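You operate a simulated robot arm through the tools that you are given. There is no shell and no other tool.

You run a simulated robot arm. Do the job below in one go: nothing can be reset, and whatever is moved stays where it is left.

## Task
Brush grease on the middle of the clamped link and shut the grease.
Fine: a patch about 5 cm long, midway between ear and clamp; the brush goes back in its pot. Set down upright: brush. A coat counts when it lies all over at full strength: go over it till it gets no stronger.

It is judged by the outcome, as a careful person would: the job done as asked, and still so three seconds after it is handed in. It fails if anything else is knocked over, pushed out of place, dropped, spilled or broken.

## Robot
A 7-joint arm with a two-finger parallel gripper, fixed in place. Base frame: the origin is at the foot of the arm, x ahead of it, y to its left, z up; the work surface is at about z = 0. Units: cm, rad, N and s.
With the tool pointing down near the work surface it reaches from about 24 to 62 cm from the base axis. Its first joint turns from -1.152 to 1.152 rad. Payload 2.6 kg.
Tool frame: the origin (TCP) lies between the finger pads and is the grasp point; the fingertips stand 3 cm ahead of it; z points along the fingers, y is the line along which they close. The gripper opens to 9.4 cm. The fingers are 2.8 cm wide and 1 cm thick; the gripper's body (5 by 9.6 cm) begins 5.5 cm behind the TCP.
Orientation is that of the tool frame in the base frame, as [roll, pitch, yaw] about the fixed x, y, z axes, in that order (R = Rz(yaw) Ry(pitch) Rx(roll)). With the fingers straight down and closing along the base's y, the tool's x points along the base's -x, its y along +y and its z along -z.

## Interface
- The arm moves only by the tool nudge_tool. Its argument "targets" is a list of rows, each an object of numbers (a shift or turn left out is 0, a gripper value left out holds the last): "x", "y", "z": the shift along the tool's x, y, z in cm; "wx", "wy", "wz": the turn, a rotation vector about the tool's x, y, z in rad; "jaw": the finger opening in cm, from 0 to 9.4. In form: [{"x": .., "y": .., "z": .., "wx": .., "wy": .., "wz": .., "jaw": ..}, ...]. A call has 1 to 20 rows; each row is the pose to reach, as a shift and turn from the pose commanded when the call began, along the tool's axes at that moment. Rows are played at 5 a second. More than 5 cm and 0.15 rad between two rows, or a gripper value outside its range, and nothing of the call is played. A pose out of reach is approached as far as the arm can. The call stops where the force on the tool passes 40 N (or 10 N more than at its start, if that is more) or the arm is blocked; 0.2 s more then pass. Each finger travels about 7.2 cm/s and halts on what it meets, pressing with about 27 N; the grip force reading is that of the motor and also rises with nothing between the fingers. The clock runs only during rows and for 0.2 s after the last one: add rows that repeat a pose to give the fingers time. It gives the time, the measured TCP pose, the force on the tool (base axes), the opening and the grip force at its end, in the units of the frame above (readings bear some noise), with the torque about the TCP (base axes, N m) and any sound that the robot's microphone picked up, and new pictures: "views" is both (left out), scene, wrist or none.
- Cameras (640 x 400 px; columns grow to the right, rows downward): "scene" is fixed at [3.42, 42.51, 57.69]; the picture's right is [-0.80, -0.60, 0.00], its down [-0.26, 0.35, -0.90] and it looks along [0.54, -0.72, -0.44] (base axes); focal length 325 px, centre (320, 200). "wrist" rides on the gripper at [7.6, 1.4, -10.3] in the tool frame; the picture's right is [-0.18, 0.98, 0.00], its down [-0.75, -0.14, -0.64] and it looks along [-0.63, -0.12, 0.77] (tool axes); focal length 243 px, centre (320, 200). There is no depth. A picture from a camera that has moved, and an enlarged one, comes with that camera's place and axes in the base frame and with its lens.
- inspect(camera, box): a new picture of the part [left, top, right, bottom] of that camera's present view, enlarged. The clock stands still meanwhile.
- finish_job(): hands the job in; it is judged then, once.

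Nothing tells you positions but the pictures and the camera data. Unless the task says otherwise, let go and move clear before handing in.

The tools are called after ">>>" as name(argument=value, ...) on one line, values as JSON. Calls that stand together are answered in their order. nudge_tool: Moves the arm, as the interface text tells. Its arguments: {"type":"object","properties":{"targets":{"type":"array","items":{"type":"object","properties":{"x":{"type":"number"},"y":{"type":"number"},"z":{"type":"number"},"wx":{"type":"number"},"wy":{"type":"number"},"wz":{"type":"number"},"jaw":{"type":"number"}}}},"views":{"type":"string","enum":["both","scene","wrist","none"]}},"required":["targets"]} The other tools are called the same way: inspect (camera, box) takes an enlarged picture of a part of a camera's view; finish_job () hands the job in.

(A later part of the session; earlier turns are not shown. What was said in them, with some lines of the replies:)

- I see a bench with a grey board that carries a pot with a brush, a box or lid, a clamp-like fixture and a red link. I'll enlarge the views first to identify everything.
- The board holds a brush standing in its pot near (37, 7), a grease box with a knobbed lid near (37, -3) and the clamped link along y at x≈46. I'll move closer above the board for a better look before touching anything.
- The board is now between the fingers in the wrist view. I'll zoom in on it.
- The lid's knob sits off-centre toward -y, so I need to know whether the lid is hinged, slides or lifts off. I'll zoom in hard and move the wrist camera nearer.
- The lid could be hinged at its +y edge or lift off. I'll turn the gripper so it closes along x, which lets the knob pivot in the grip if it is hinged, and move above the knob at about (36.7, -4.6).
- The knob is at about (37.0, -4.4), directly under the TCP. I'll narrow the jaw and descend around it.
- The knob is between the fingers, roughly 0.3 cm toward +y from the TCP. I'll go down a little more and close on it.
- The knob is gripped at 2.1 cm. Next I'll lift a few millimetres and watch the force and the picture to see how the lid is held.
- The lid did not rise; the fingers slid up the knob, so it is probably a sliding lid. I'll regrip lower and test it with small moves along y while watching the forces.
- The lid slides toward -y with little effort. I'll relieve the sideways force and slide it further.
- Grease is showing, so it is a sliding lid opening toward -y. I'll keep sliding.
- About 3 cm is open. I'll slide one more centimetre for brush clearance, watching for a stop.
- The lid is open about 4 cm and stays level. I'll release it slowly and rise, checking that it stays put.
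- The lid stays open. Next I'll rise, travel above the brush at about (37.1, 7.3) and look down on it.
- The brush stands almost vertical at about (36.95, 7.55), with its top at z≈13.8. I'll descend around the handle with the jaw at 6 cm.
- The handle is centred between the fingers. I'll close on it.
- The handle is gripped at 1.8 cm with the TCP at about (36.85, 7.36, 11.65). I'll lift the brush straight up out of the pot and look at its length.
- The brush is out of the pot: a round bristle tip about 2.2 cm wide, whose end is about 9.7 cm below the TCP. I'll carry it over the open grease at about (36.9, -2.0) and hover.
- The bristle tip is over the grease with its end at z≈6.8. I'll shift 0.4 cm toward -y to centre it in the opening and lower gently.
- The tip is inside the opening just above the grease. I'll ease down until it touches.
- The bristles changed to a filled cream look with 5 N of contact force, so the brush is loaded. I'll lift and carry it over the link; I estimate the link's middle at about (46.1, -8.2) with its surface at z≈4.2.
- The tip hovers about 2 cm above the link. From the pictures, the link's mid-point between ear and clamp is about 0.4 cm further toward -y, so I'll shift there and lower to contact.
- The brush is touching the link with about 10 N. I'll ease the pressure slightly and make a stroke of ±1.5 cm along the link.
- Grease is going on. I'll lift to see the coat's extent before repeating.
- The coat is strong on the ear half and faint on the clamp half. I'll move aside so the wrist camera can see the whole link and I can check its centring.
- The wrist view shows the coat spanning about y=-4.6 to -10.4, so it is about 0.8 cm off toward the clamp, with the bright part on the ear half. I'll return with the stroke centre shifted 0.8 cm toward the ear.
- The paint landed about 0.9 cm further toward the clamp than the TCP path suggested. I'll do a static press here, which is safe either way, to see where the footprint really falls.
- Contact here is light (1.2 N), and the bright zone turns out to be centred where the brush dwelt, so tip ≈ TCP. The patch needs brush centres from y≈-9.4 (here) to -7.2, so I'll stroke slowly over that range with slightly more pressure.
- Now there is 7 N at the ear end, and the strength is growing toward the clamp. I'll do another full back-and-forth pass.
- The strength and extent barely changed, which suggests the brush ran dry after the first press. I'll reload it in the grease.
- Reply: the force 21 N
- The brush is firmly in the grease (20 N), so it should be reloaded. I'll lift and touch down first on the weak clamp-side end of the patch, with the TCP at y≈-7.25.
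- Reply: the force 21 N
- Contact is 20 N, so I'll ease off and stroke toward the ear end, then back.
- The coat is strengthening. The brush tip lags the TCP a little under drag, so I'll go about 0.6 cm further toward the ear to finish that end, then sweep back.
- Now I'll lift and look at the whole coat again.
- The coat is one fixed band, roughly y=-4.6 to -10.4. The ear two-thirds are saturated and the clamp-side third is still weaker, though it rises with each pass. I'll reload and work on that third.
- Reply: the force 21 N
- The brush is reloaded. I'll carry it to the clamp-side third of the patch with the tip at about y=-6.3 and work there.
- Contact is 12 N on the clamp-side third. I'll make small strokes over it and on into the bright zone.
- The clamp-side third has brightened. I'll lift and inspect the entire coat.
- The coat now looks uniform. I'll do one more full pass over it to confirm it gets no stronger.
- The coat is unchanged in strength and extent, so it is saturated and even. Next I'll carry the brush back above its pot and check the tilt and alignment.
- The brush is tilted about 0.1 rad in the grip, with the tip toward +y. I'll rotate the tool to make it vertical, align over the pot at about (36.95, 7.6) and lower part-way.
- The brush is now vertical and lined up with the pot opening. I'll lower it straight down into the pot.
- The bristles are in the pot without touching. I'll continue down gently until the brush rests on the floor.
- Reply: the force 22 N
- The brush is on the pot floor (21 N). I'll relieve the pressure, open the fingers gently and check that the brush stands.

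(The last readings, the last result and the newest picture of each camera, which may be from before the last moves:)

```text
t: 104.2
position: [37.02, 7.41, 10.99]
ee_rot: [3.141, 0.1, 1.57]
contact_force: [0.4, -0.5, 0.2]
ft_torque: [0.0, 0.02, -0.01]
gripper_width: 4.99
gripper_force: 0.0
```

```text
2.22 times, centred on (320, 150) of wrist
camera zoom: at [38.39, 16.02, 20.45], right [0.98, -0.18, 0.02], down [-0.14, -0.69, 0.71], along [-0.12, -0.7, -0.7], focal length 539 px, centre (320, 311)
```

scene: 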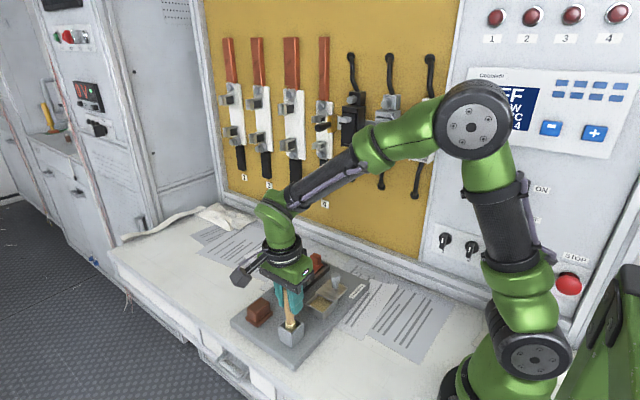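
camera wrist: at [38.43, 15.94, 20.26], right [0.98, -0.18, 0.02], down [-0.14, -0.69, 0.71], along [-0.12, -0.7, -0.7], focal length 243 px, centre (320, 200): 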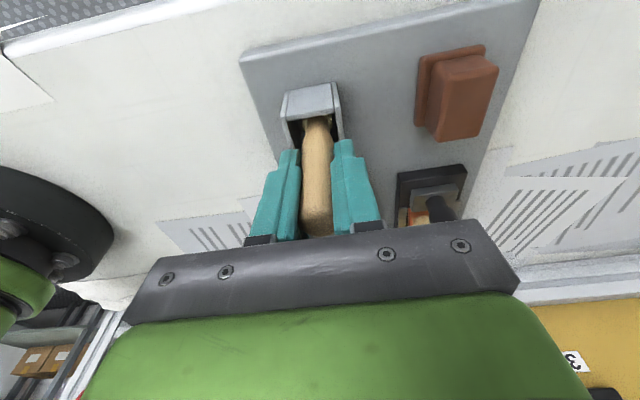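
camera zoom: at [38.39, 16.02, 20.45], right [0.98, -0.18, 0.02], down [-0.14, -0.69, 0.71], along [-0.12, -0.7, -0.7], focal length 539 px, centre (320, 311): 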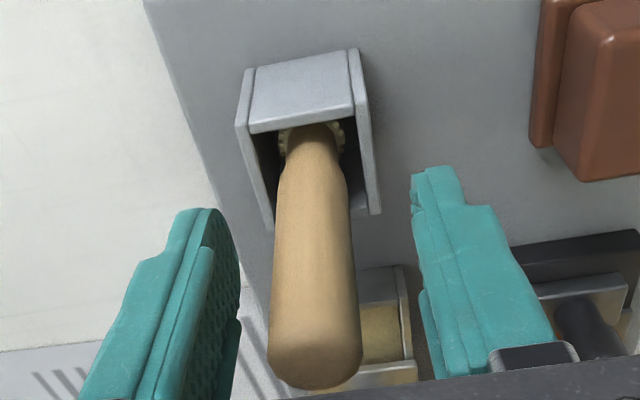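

The brush stands upright on its own in its pot. I'll back straight up, level the tool and go over to the lid knob at (36.8, -8.5).

>>> nudge_tool(targets=[{"x": -0.1, "z": -1}, {"x": -0.25, "z": -2.5}, {"x": -0.45, "z": -4.5}, {"x": -0.7, "z": -7}, {"x": -0.95, "z": -9.5}, {"x": -1.1, "z": -11, "wy": 0.05}, {"x": -1.1, "z": -11, "wy": 0.1}, {"x": -1.1, "z": -11, "wy": 0.1}])

>>> inspect(camera="scene", box=[240, 240, 350, 350])

```text
t: 106.0
position: [37.06, 7.32, 22.04]
ee_rot: [-3.141, -0.001, 1.571]
contact_force: [0.8, 0.7, 0.3]
ft_torque: [0.02, 0.02, 0.0]
gripper_width: 5.01
gripper_force: 0.0
camera wrist: at [38.42, 14.93, 32.37], right [0.98, -0.18, 0.0], down [-0.14, -0.75, 0.64], along [-0.12, -0.63, -0.77], focal length 243 px, centre (320, 200)
```

scene: 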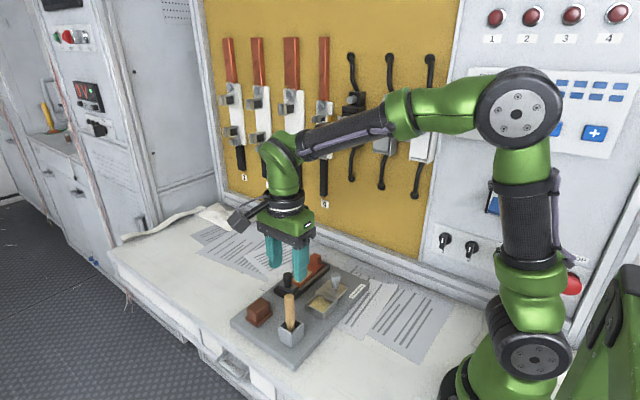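
wrist: 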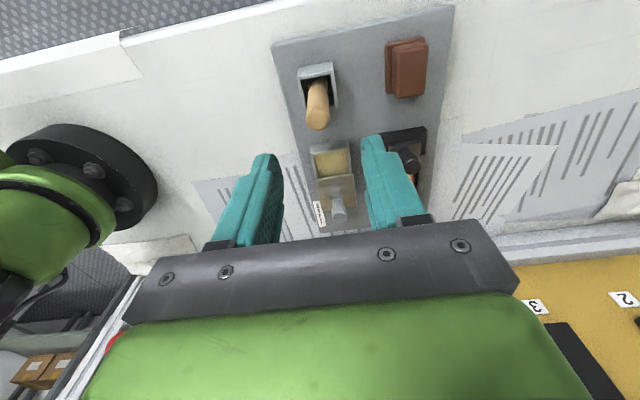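

```text
3.64 times, centred on (295, 295) of scene
camera zoom: at [3.42, 42.51, 57.69], right [-0.8, -0.6, 0.0], down [-0.26, 0.35, -0.9], along [0.54, -0.72, -0.44], focal length 1180 px, centre (411, -146)
```

zoom: 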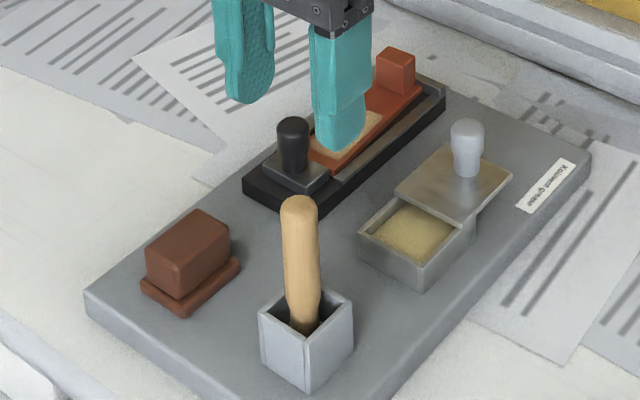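

The brush stands upright. I'll travel to above the lid knob.

>>> nudge_tool(targets=[{"x": -3}, {"x": -6}, {"x": -9}, {"x": -12}, {"x": -15}, {"x": -15.85, "y": -0.15}, {"x": -15.85, "y": -0.15, "z": 3}, {"x": -15.85, "y": -0.15, "z": 6}, {"x": -15.85, "y": -0.15, "z": 9}, {"x": -15.85, "y": -0.15, "z": 9}])

>>> inspect(camera="wrist", box=[220, 80, 420, 220])

```text
t: 108.2
position: [37.12, -8.72, 13.05]
ee_rot: [-3.14, 0.0, 1.569]
contact_force: [0.2, 0.2, 0.3]
ft_torque: [0.0, 0.03, -0.03]
gripper_width: 5.0
gripper_force: 0.0
camera wrist: at [38.44, -1.08, 23.26], right [0.98, -0.19, 0.0], down [-0.14, -0.75, 0.64], along [-0.12, -0.63, -0.77], focal length 243 px, centre (320, 200)
```

scene: 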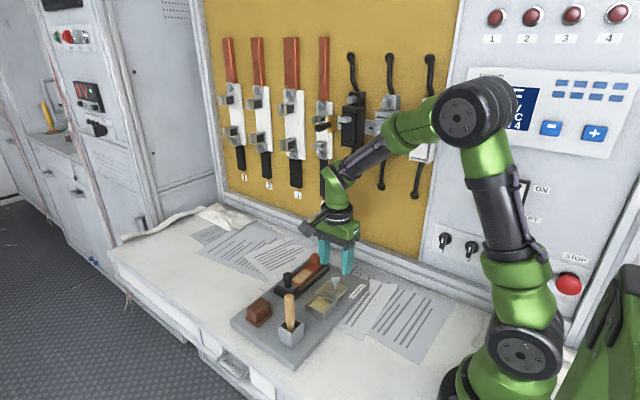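
wrist: 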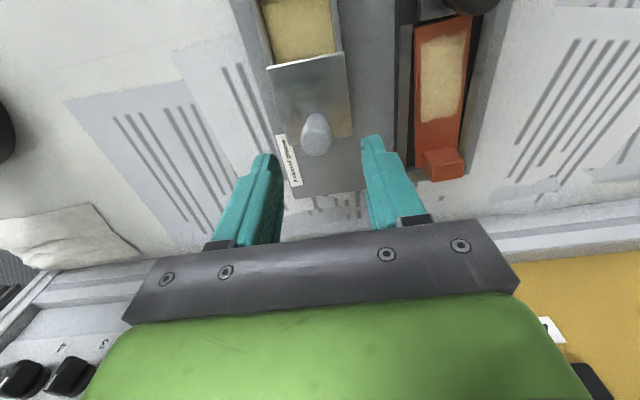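

```text
2.86 times, centred on (320, 150) of wrist
camera zoom: at [38.44, -1.08, 23.26], right [0.98, -0.19, 0.0], down [-0.14, -0.75, 0.64], along [-0.12, -0.63, -0.77], focal length 693 px, centre (320, 343)
```

zoom: 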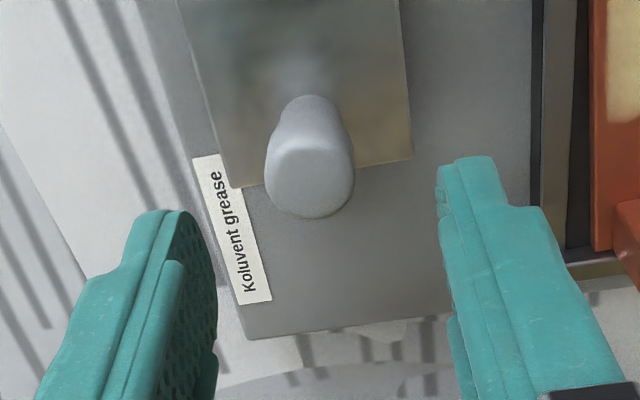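

The knob is at about (36.8, -8.4). I'll descend around it and close.

>>> nudge_tool(targets=[{"x": 0.2, "y": -0.2, "z": 1}, {"x": 0.2, "y": -0.2, "z": 2.5}, {"x": 0.2, "y": -0.2, "z": 3.8}, {"x": 0.2, "y": -0.2, "z": 4.7}, {"x": 0.2, "y": -0.2, "z": 4.7}, {"x": 0.2, "y": -0.2, "z": 4.7, "jaw": 3.5}, {"x": 0.2, "y": -0.2, "z": 4.7, "jaw": 2.5}, {"x": 0.2, "y": -0.2, "z": 4.7, "jaw": 1.5}, {"x": 0.2, "y": -0.2, "z": 4.7, "jaw": 1.5}, {"x": 0.2, "y": -0.2, "z": 4.7, "jaw": 1.5}], views="none")

>>> inspect(camera="scene", box=[290, 250, 360, 320])

>>> inspect(camera="wrist", box=[380, 0, 500, 200])

```text
t: 110.4
position: [36.76, -8.39, 8.52]
ee_rot: [3.139, 0.0, 1.569]
contact_force: [16.6, 0.0, 3.8]
ft_torque: [-0.08, -0.3, 0.03]
gripper_width: 2.41
gripper_force: 7.9
```

```text
5.71 times, centred on (325, 285) of scene
camera zoom: at [3.42, 42.51, 57.69], right [-0.8, -0.6, 0.0], down [-0.26, 0.35, -0.9], along [0.54, -0.72, -0.44], focal length 1855 px, centre (291, -286)
```

zoom: 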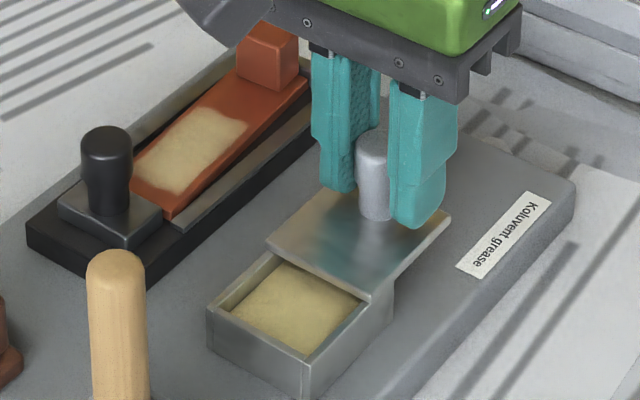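

```text
2.00 times, centred on (440, 100) of wrist
camera zoom: at [38.02, -0.85, 18.73], right [0.98, -0.18, 0.0], down [-0.14, -0.75, 0.64], along [-0.12, -0.63, -0.77], focal length 485 px, centre (80, 400)
```

zoom: 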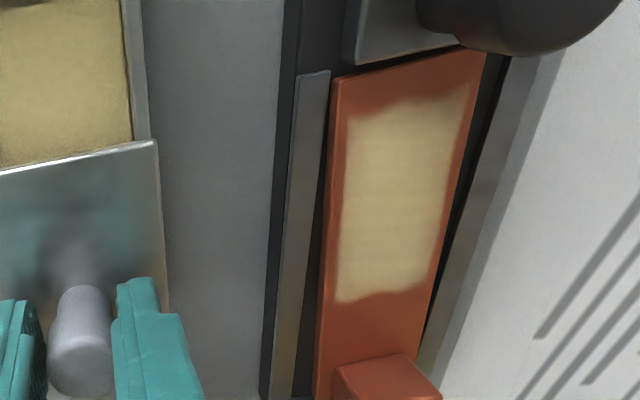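

One finger met the knob first, so I'll shift about 0.2 cm toward +x and finish closing.

>>> nudge_tool(targets=[{"y": 0.1, "jaw": 2.8}, {"y": 0.2, "jaw": 2.8}, {"y": 0.2, "jaw": 2.2}, {"y": 0.2, "jaw": 1.5}, {"y": 0.2, "jaw": 1.5}, {"y": 0.2, "jaw": 1.5}], views="none")

```text
t: 111.8
position: [36.88, -8.1, 8.31]
ee_rot: [-3.14, 0.0, 1.571]
contact_force: [1.1, 1.2, 0.4]
ft_torque: [0.09, -0.02, 0.02]
gripper_width: 2.08
gripper_force: 27.2
```

The knob is gripped at 2.08 cm with balanced forces. I'll slide the lid back toward +y in small steps.

>>> nudge_tool(targets=[{"x": 0.4}, {"x": 0.8}, {"x": 1.2}, {"x": 1.6}, {"x": 2.0}, {"x": 2.4}, {"x": 2.8}, {"x": 2.8}], views="none")

>>> inspect(camera="scene", box=[290, 260, 350, 320])

```text
t: 113.6
position: [36.83, -5.52, 8.43]
ee_rot: [-3.141, 0.0, 1.569]
contact_force: [-5.9, -1.1, 0.9]
ft_torque: [-0.43, 0.04, -0.02]
gripper_width: 2.1
gripper_force: 27.1
```

```text
6.67 times, centred on (320, 290) of scene
camera zoom: at [3.42, 42.51, 57.69], right [-0.8, -0.6, 0.0], down [-0.26, 0.35, -0.9], along [0.54, -0.72, -0.44], focal length 2164 px, centre (320, -400)
```

zoom: 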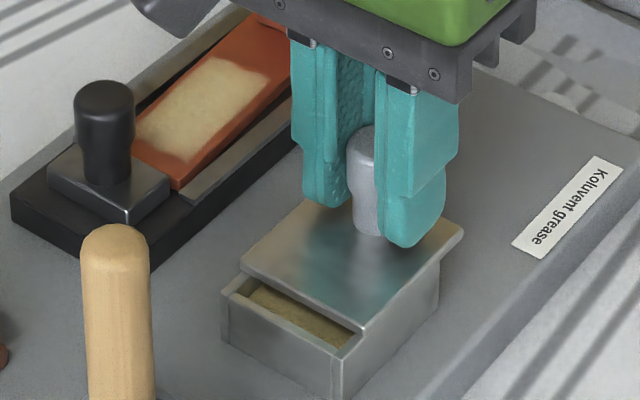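

>>> nudge_tool(targets=[{"x": 0.25}, {"x": 0.5}, {"x": 0.75}, {"x": 1.0}, {"x": 1.15}, {"x": 1.15}], views="none")

>>> inspect(camera="scene", box=[300, 275, 345, 320])

```text
t: 115.0
position: [36.76, -4.27, 8.3]
ee_rot: [-3.141, -0.001, 1.569]
contact_force: [-12.3, -0.7, 13.5]
ft_torque: [-0.02, 0.18, -0.02]
gripper_width: 2.08
gripper_force: 27.2
```

```text
8.89 times, centred on (322, 298) of scene
camera zoom: at [3.41, 42.51, 57.69], right [-0.8, -0.6, 0.0], down [-0.26, 0.35, -0.9], along [0.54, -0.72, -0.44], focal length 2885 px, centre (298, -667)
```

zoom: 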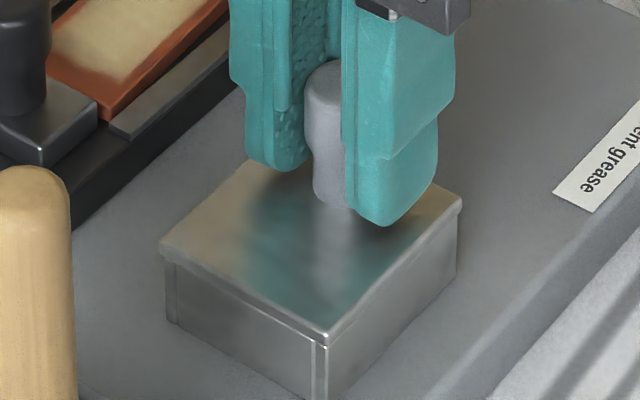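

>>> inspect(camera="scene", box=[305, 292, 341, 322])

>>> inspect(camera="wrist", box=[240, 50, 390, 150])

```text
13.33 times, centred on (323, 307) of scene
camera zoom: at [3.41, 42.51, 57.69], right [-0.8, -0.6, 0.0], down [-0.26, 0.35, -0.9], along [0.54, -0.72, -0.44], focal length 4328 px, centre (280, -1227)
```

zoom: 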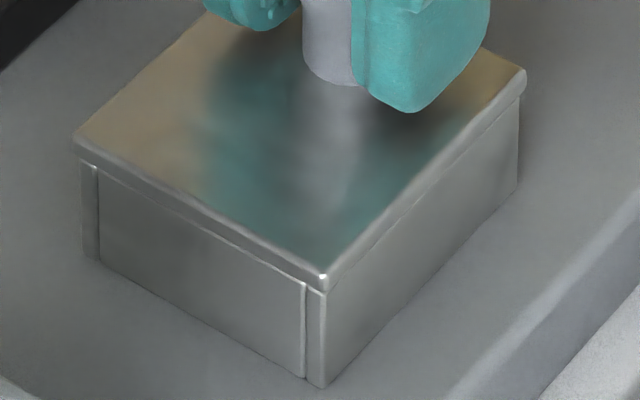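

```text
4.00 times, centred on (315, 100) of wrist
camera zoom: at [38.25, 3.39, 18.59], right [0.98, -0.19, 0.0], down [-0.14, -0.75, 0.64], along [-0.12, -0.63, -0.77], focal length 970 px, centre (340, 600)
```

zoom: 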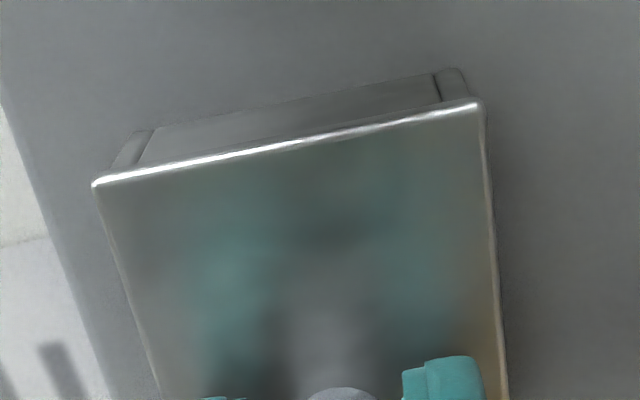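

The lid looks flush. I'll relieve the sideways force and nudge slightly further to confirm it is against its stop.

>>> nudge_tool(targets=[{"y": -0.1}, {"x": 0.1, "y": -0.1}, {"x": 0.2, "y": -0.1}, {"x": 0.2, "y": -0.1}], views="none")

>>> inspect(camera="scene", box=[305, 292, 341, 322])

>>> inspect(camera="wrist", box=[240, 50, 390, 150])

```text
t: 116.0
position: [36.81, -4.19, 8.4]
ee_rot: [3.137, 0.001, 1.573]
contact_force: [13.2, -3.3, -0.2]
ft_torque: [-0.49, -0.07, 0.05]
gripper_width: 2.1
gripper_force: 26.9
```

```text
13.33 times, centred on (323, 307) of scene
camera zoom: at [3.43, 42.51, 57.69], right [-0.8, -0.6, 0.0], down [-0.26, 0.35, -0.9], along [0.54, -0.72, -0.44], focal length 4328 px, centre (280, -1227)
```

zoom: 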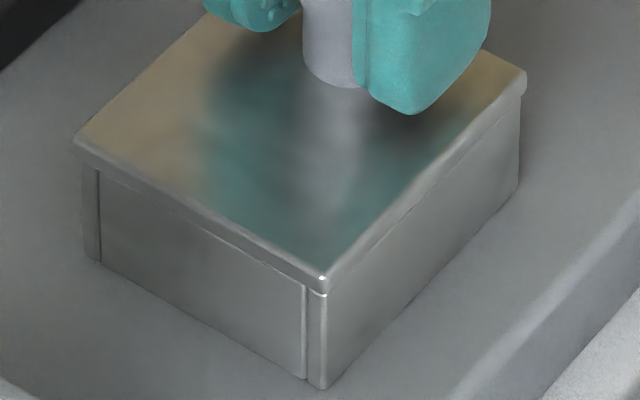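

```text
4.00 times, centred on (315, 100) of wrist
camera zoom: at [38.15, 3.47, 18.6], right [0.98, -0.18, 0.0], down [-0.14, -0.75, 0.64], along [-0.12, -0.63, -0.77], focal length 970 px, centre (340, 600)
```

zoom: 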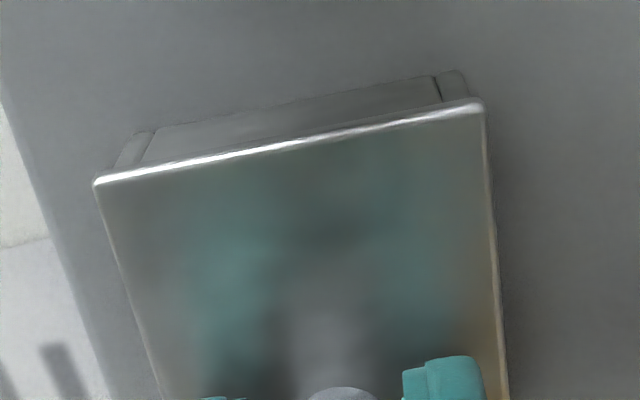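

The lid is against its stop and flush all round. I'll release it, rise and check everything.

>>> nudge_tool(targets=[{"x": -0.15, "y": 0.05}, {"x": -0.15, "y": 0.05, "jaw": 2.6}, {"x": -0.15, "y": 0.05, "jaw": 3.5}, {"x": -0.15, "y": 0.05, "jaw": 4.5}, {"x": -0.15, "y": 0.05, "jaw": 4.5}, {"x": -0.15, "y": 0.05, "z": -2}, {"x": -0.15, "y": 0.05, "z": -5}, {"x": -0.15, "y": 0.05, "z": -8}, {"x": -0.15, "y": 0.05, "z": -11}, {"x": -0.15, "y": -3, "z": -14}, {"x": -0.15, "y": -6, "z": -16}, {"x": -0.15, "y": -6, "z": -16}])

>>> inspect(camera="scene", box=[220, 240, 380, 370])

>>> inspect(camera="wrist", box=[280, 0, 480, 180])

```text
t: 118.6
position: [30.78, -4.43, 24.25]
ee_rot: [3.141, 0.001, 1.57]
contact_force: [0.1, 0.8, 0.3]
ft_torque: [-0.02, 0.01, 0.02]
gripper_width: 4.48
gripper_force: 0.2
camera wrist: at [32.23, 3.23, 34.57], right [0.98, -0.18, 0.0], down [-0.14, -0.75, 0.64], along [-0.12, -0.63, -0.77], focal length 243 px, centre (320, 200)
```

scene: 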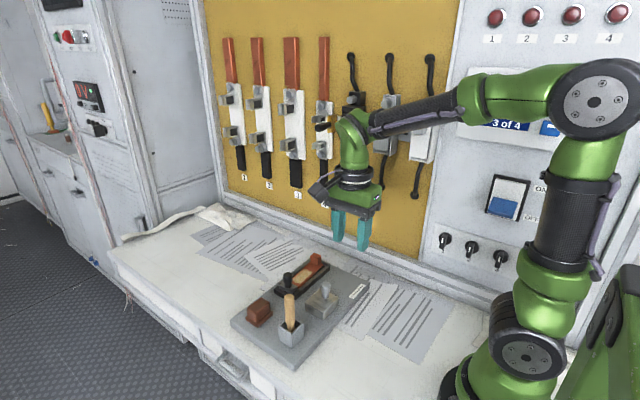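
wrist: 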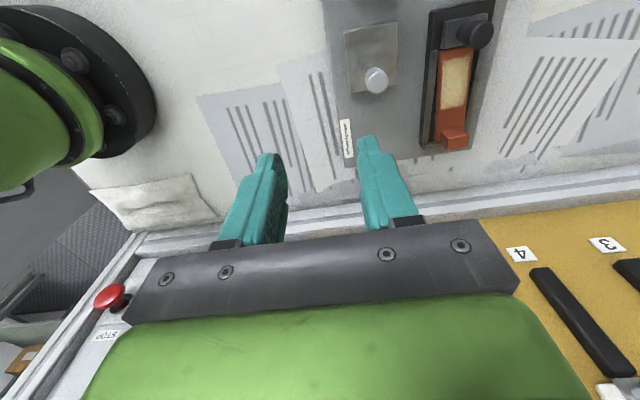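

```text
3.08 times, centred on (300, 305) of scene
camera zoom: at [3.42, 42.51, 57.69], right [-0.8, -0.6, 0.0], down [-0.26, 0.35, -0.9], along [0.54, -0.72, -0.44], focal length 999 px, centre (382, -123)
```

zoom: 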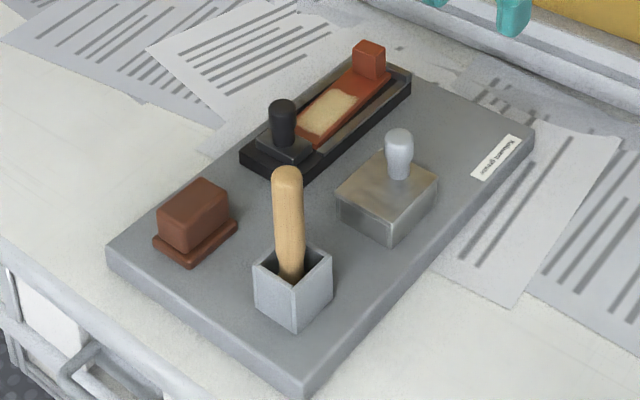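

```text
2.22 times, centred on (380, 90) of wrist
camera zoom: at [32.23, 3.23, 34.57], right [0.98, -0.18, 0.0], down [-0.14, -0.75, 0.64], along [-0.12, -0.63, -0.77], focal length 539 px, centre (187, 444)
```

zoom: 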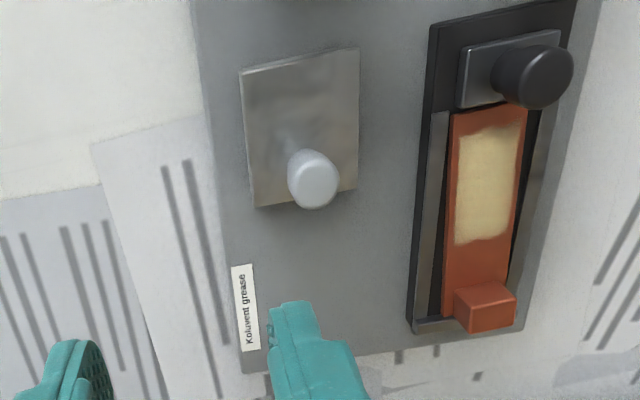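

The coat on the link's middle is even and at full strength. The brush stands upright in its pot, the grease lid is fully shut, nothing else has moved and the arm is clear, so I'm handing the job in.

>>> finish_job()

```text
The job is handed in.
```

I greased the middle of the link, shut the grease lid and put the brush back upright in its pot. The job is handed in, but the patch is not quite midway.

- **Coat:** it is even and full strength. A last full pass over it made no visible difference.
- **Size and position:** I measure the patch at about 5.8 cm long by eye from the wrist camera. It sits about 0.8 cm nearer the clamp than the ear, with roughly 0.8 cm clear at the clamp end and 2.4 cm at the ear end. I left it there because reaching further toward the ear risked making the patch too long.
- **Lid:** it slides along the box rather than lifting off. It is pushed back against its stop and sits flush.
- **Board and other items:** from the pictures, nothing was knocked over or spilled. The board looks within about a millimetre of where it started.
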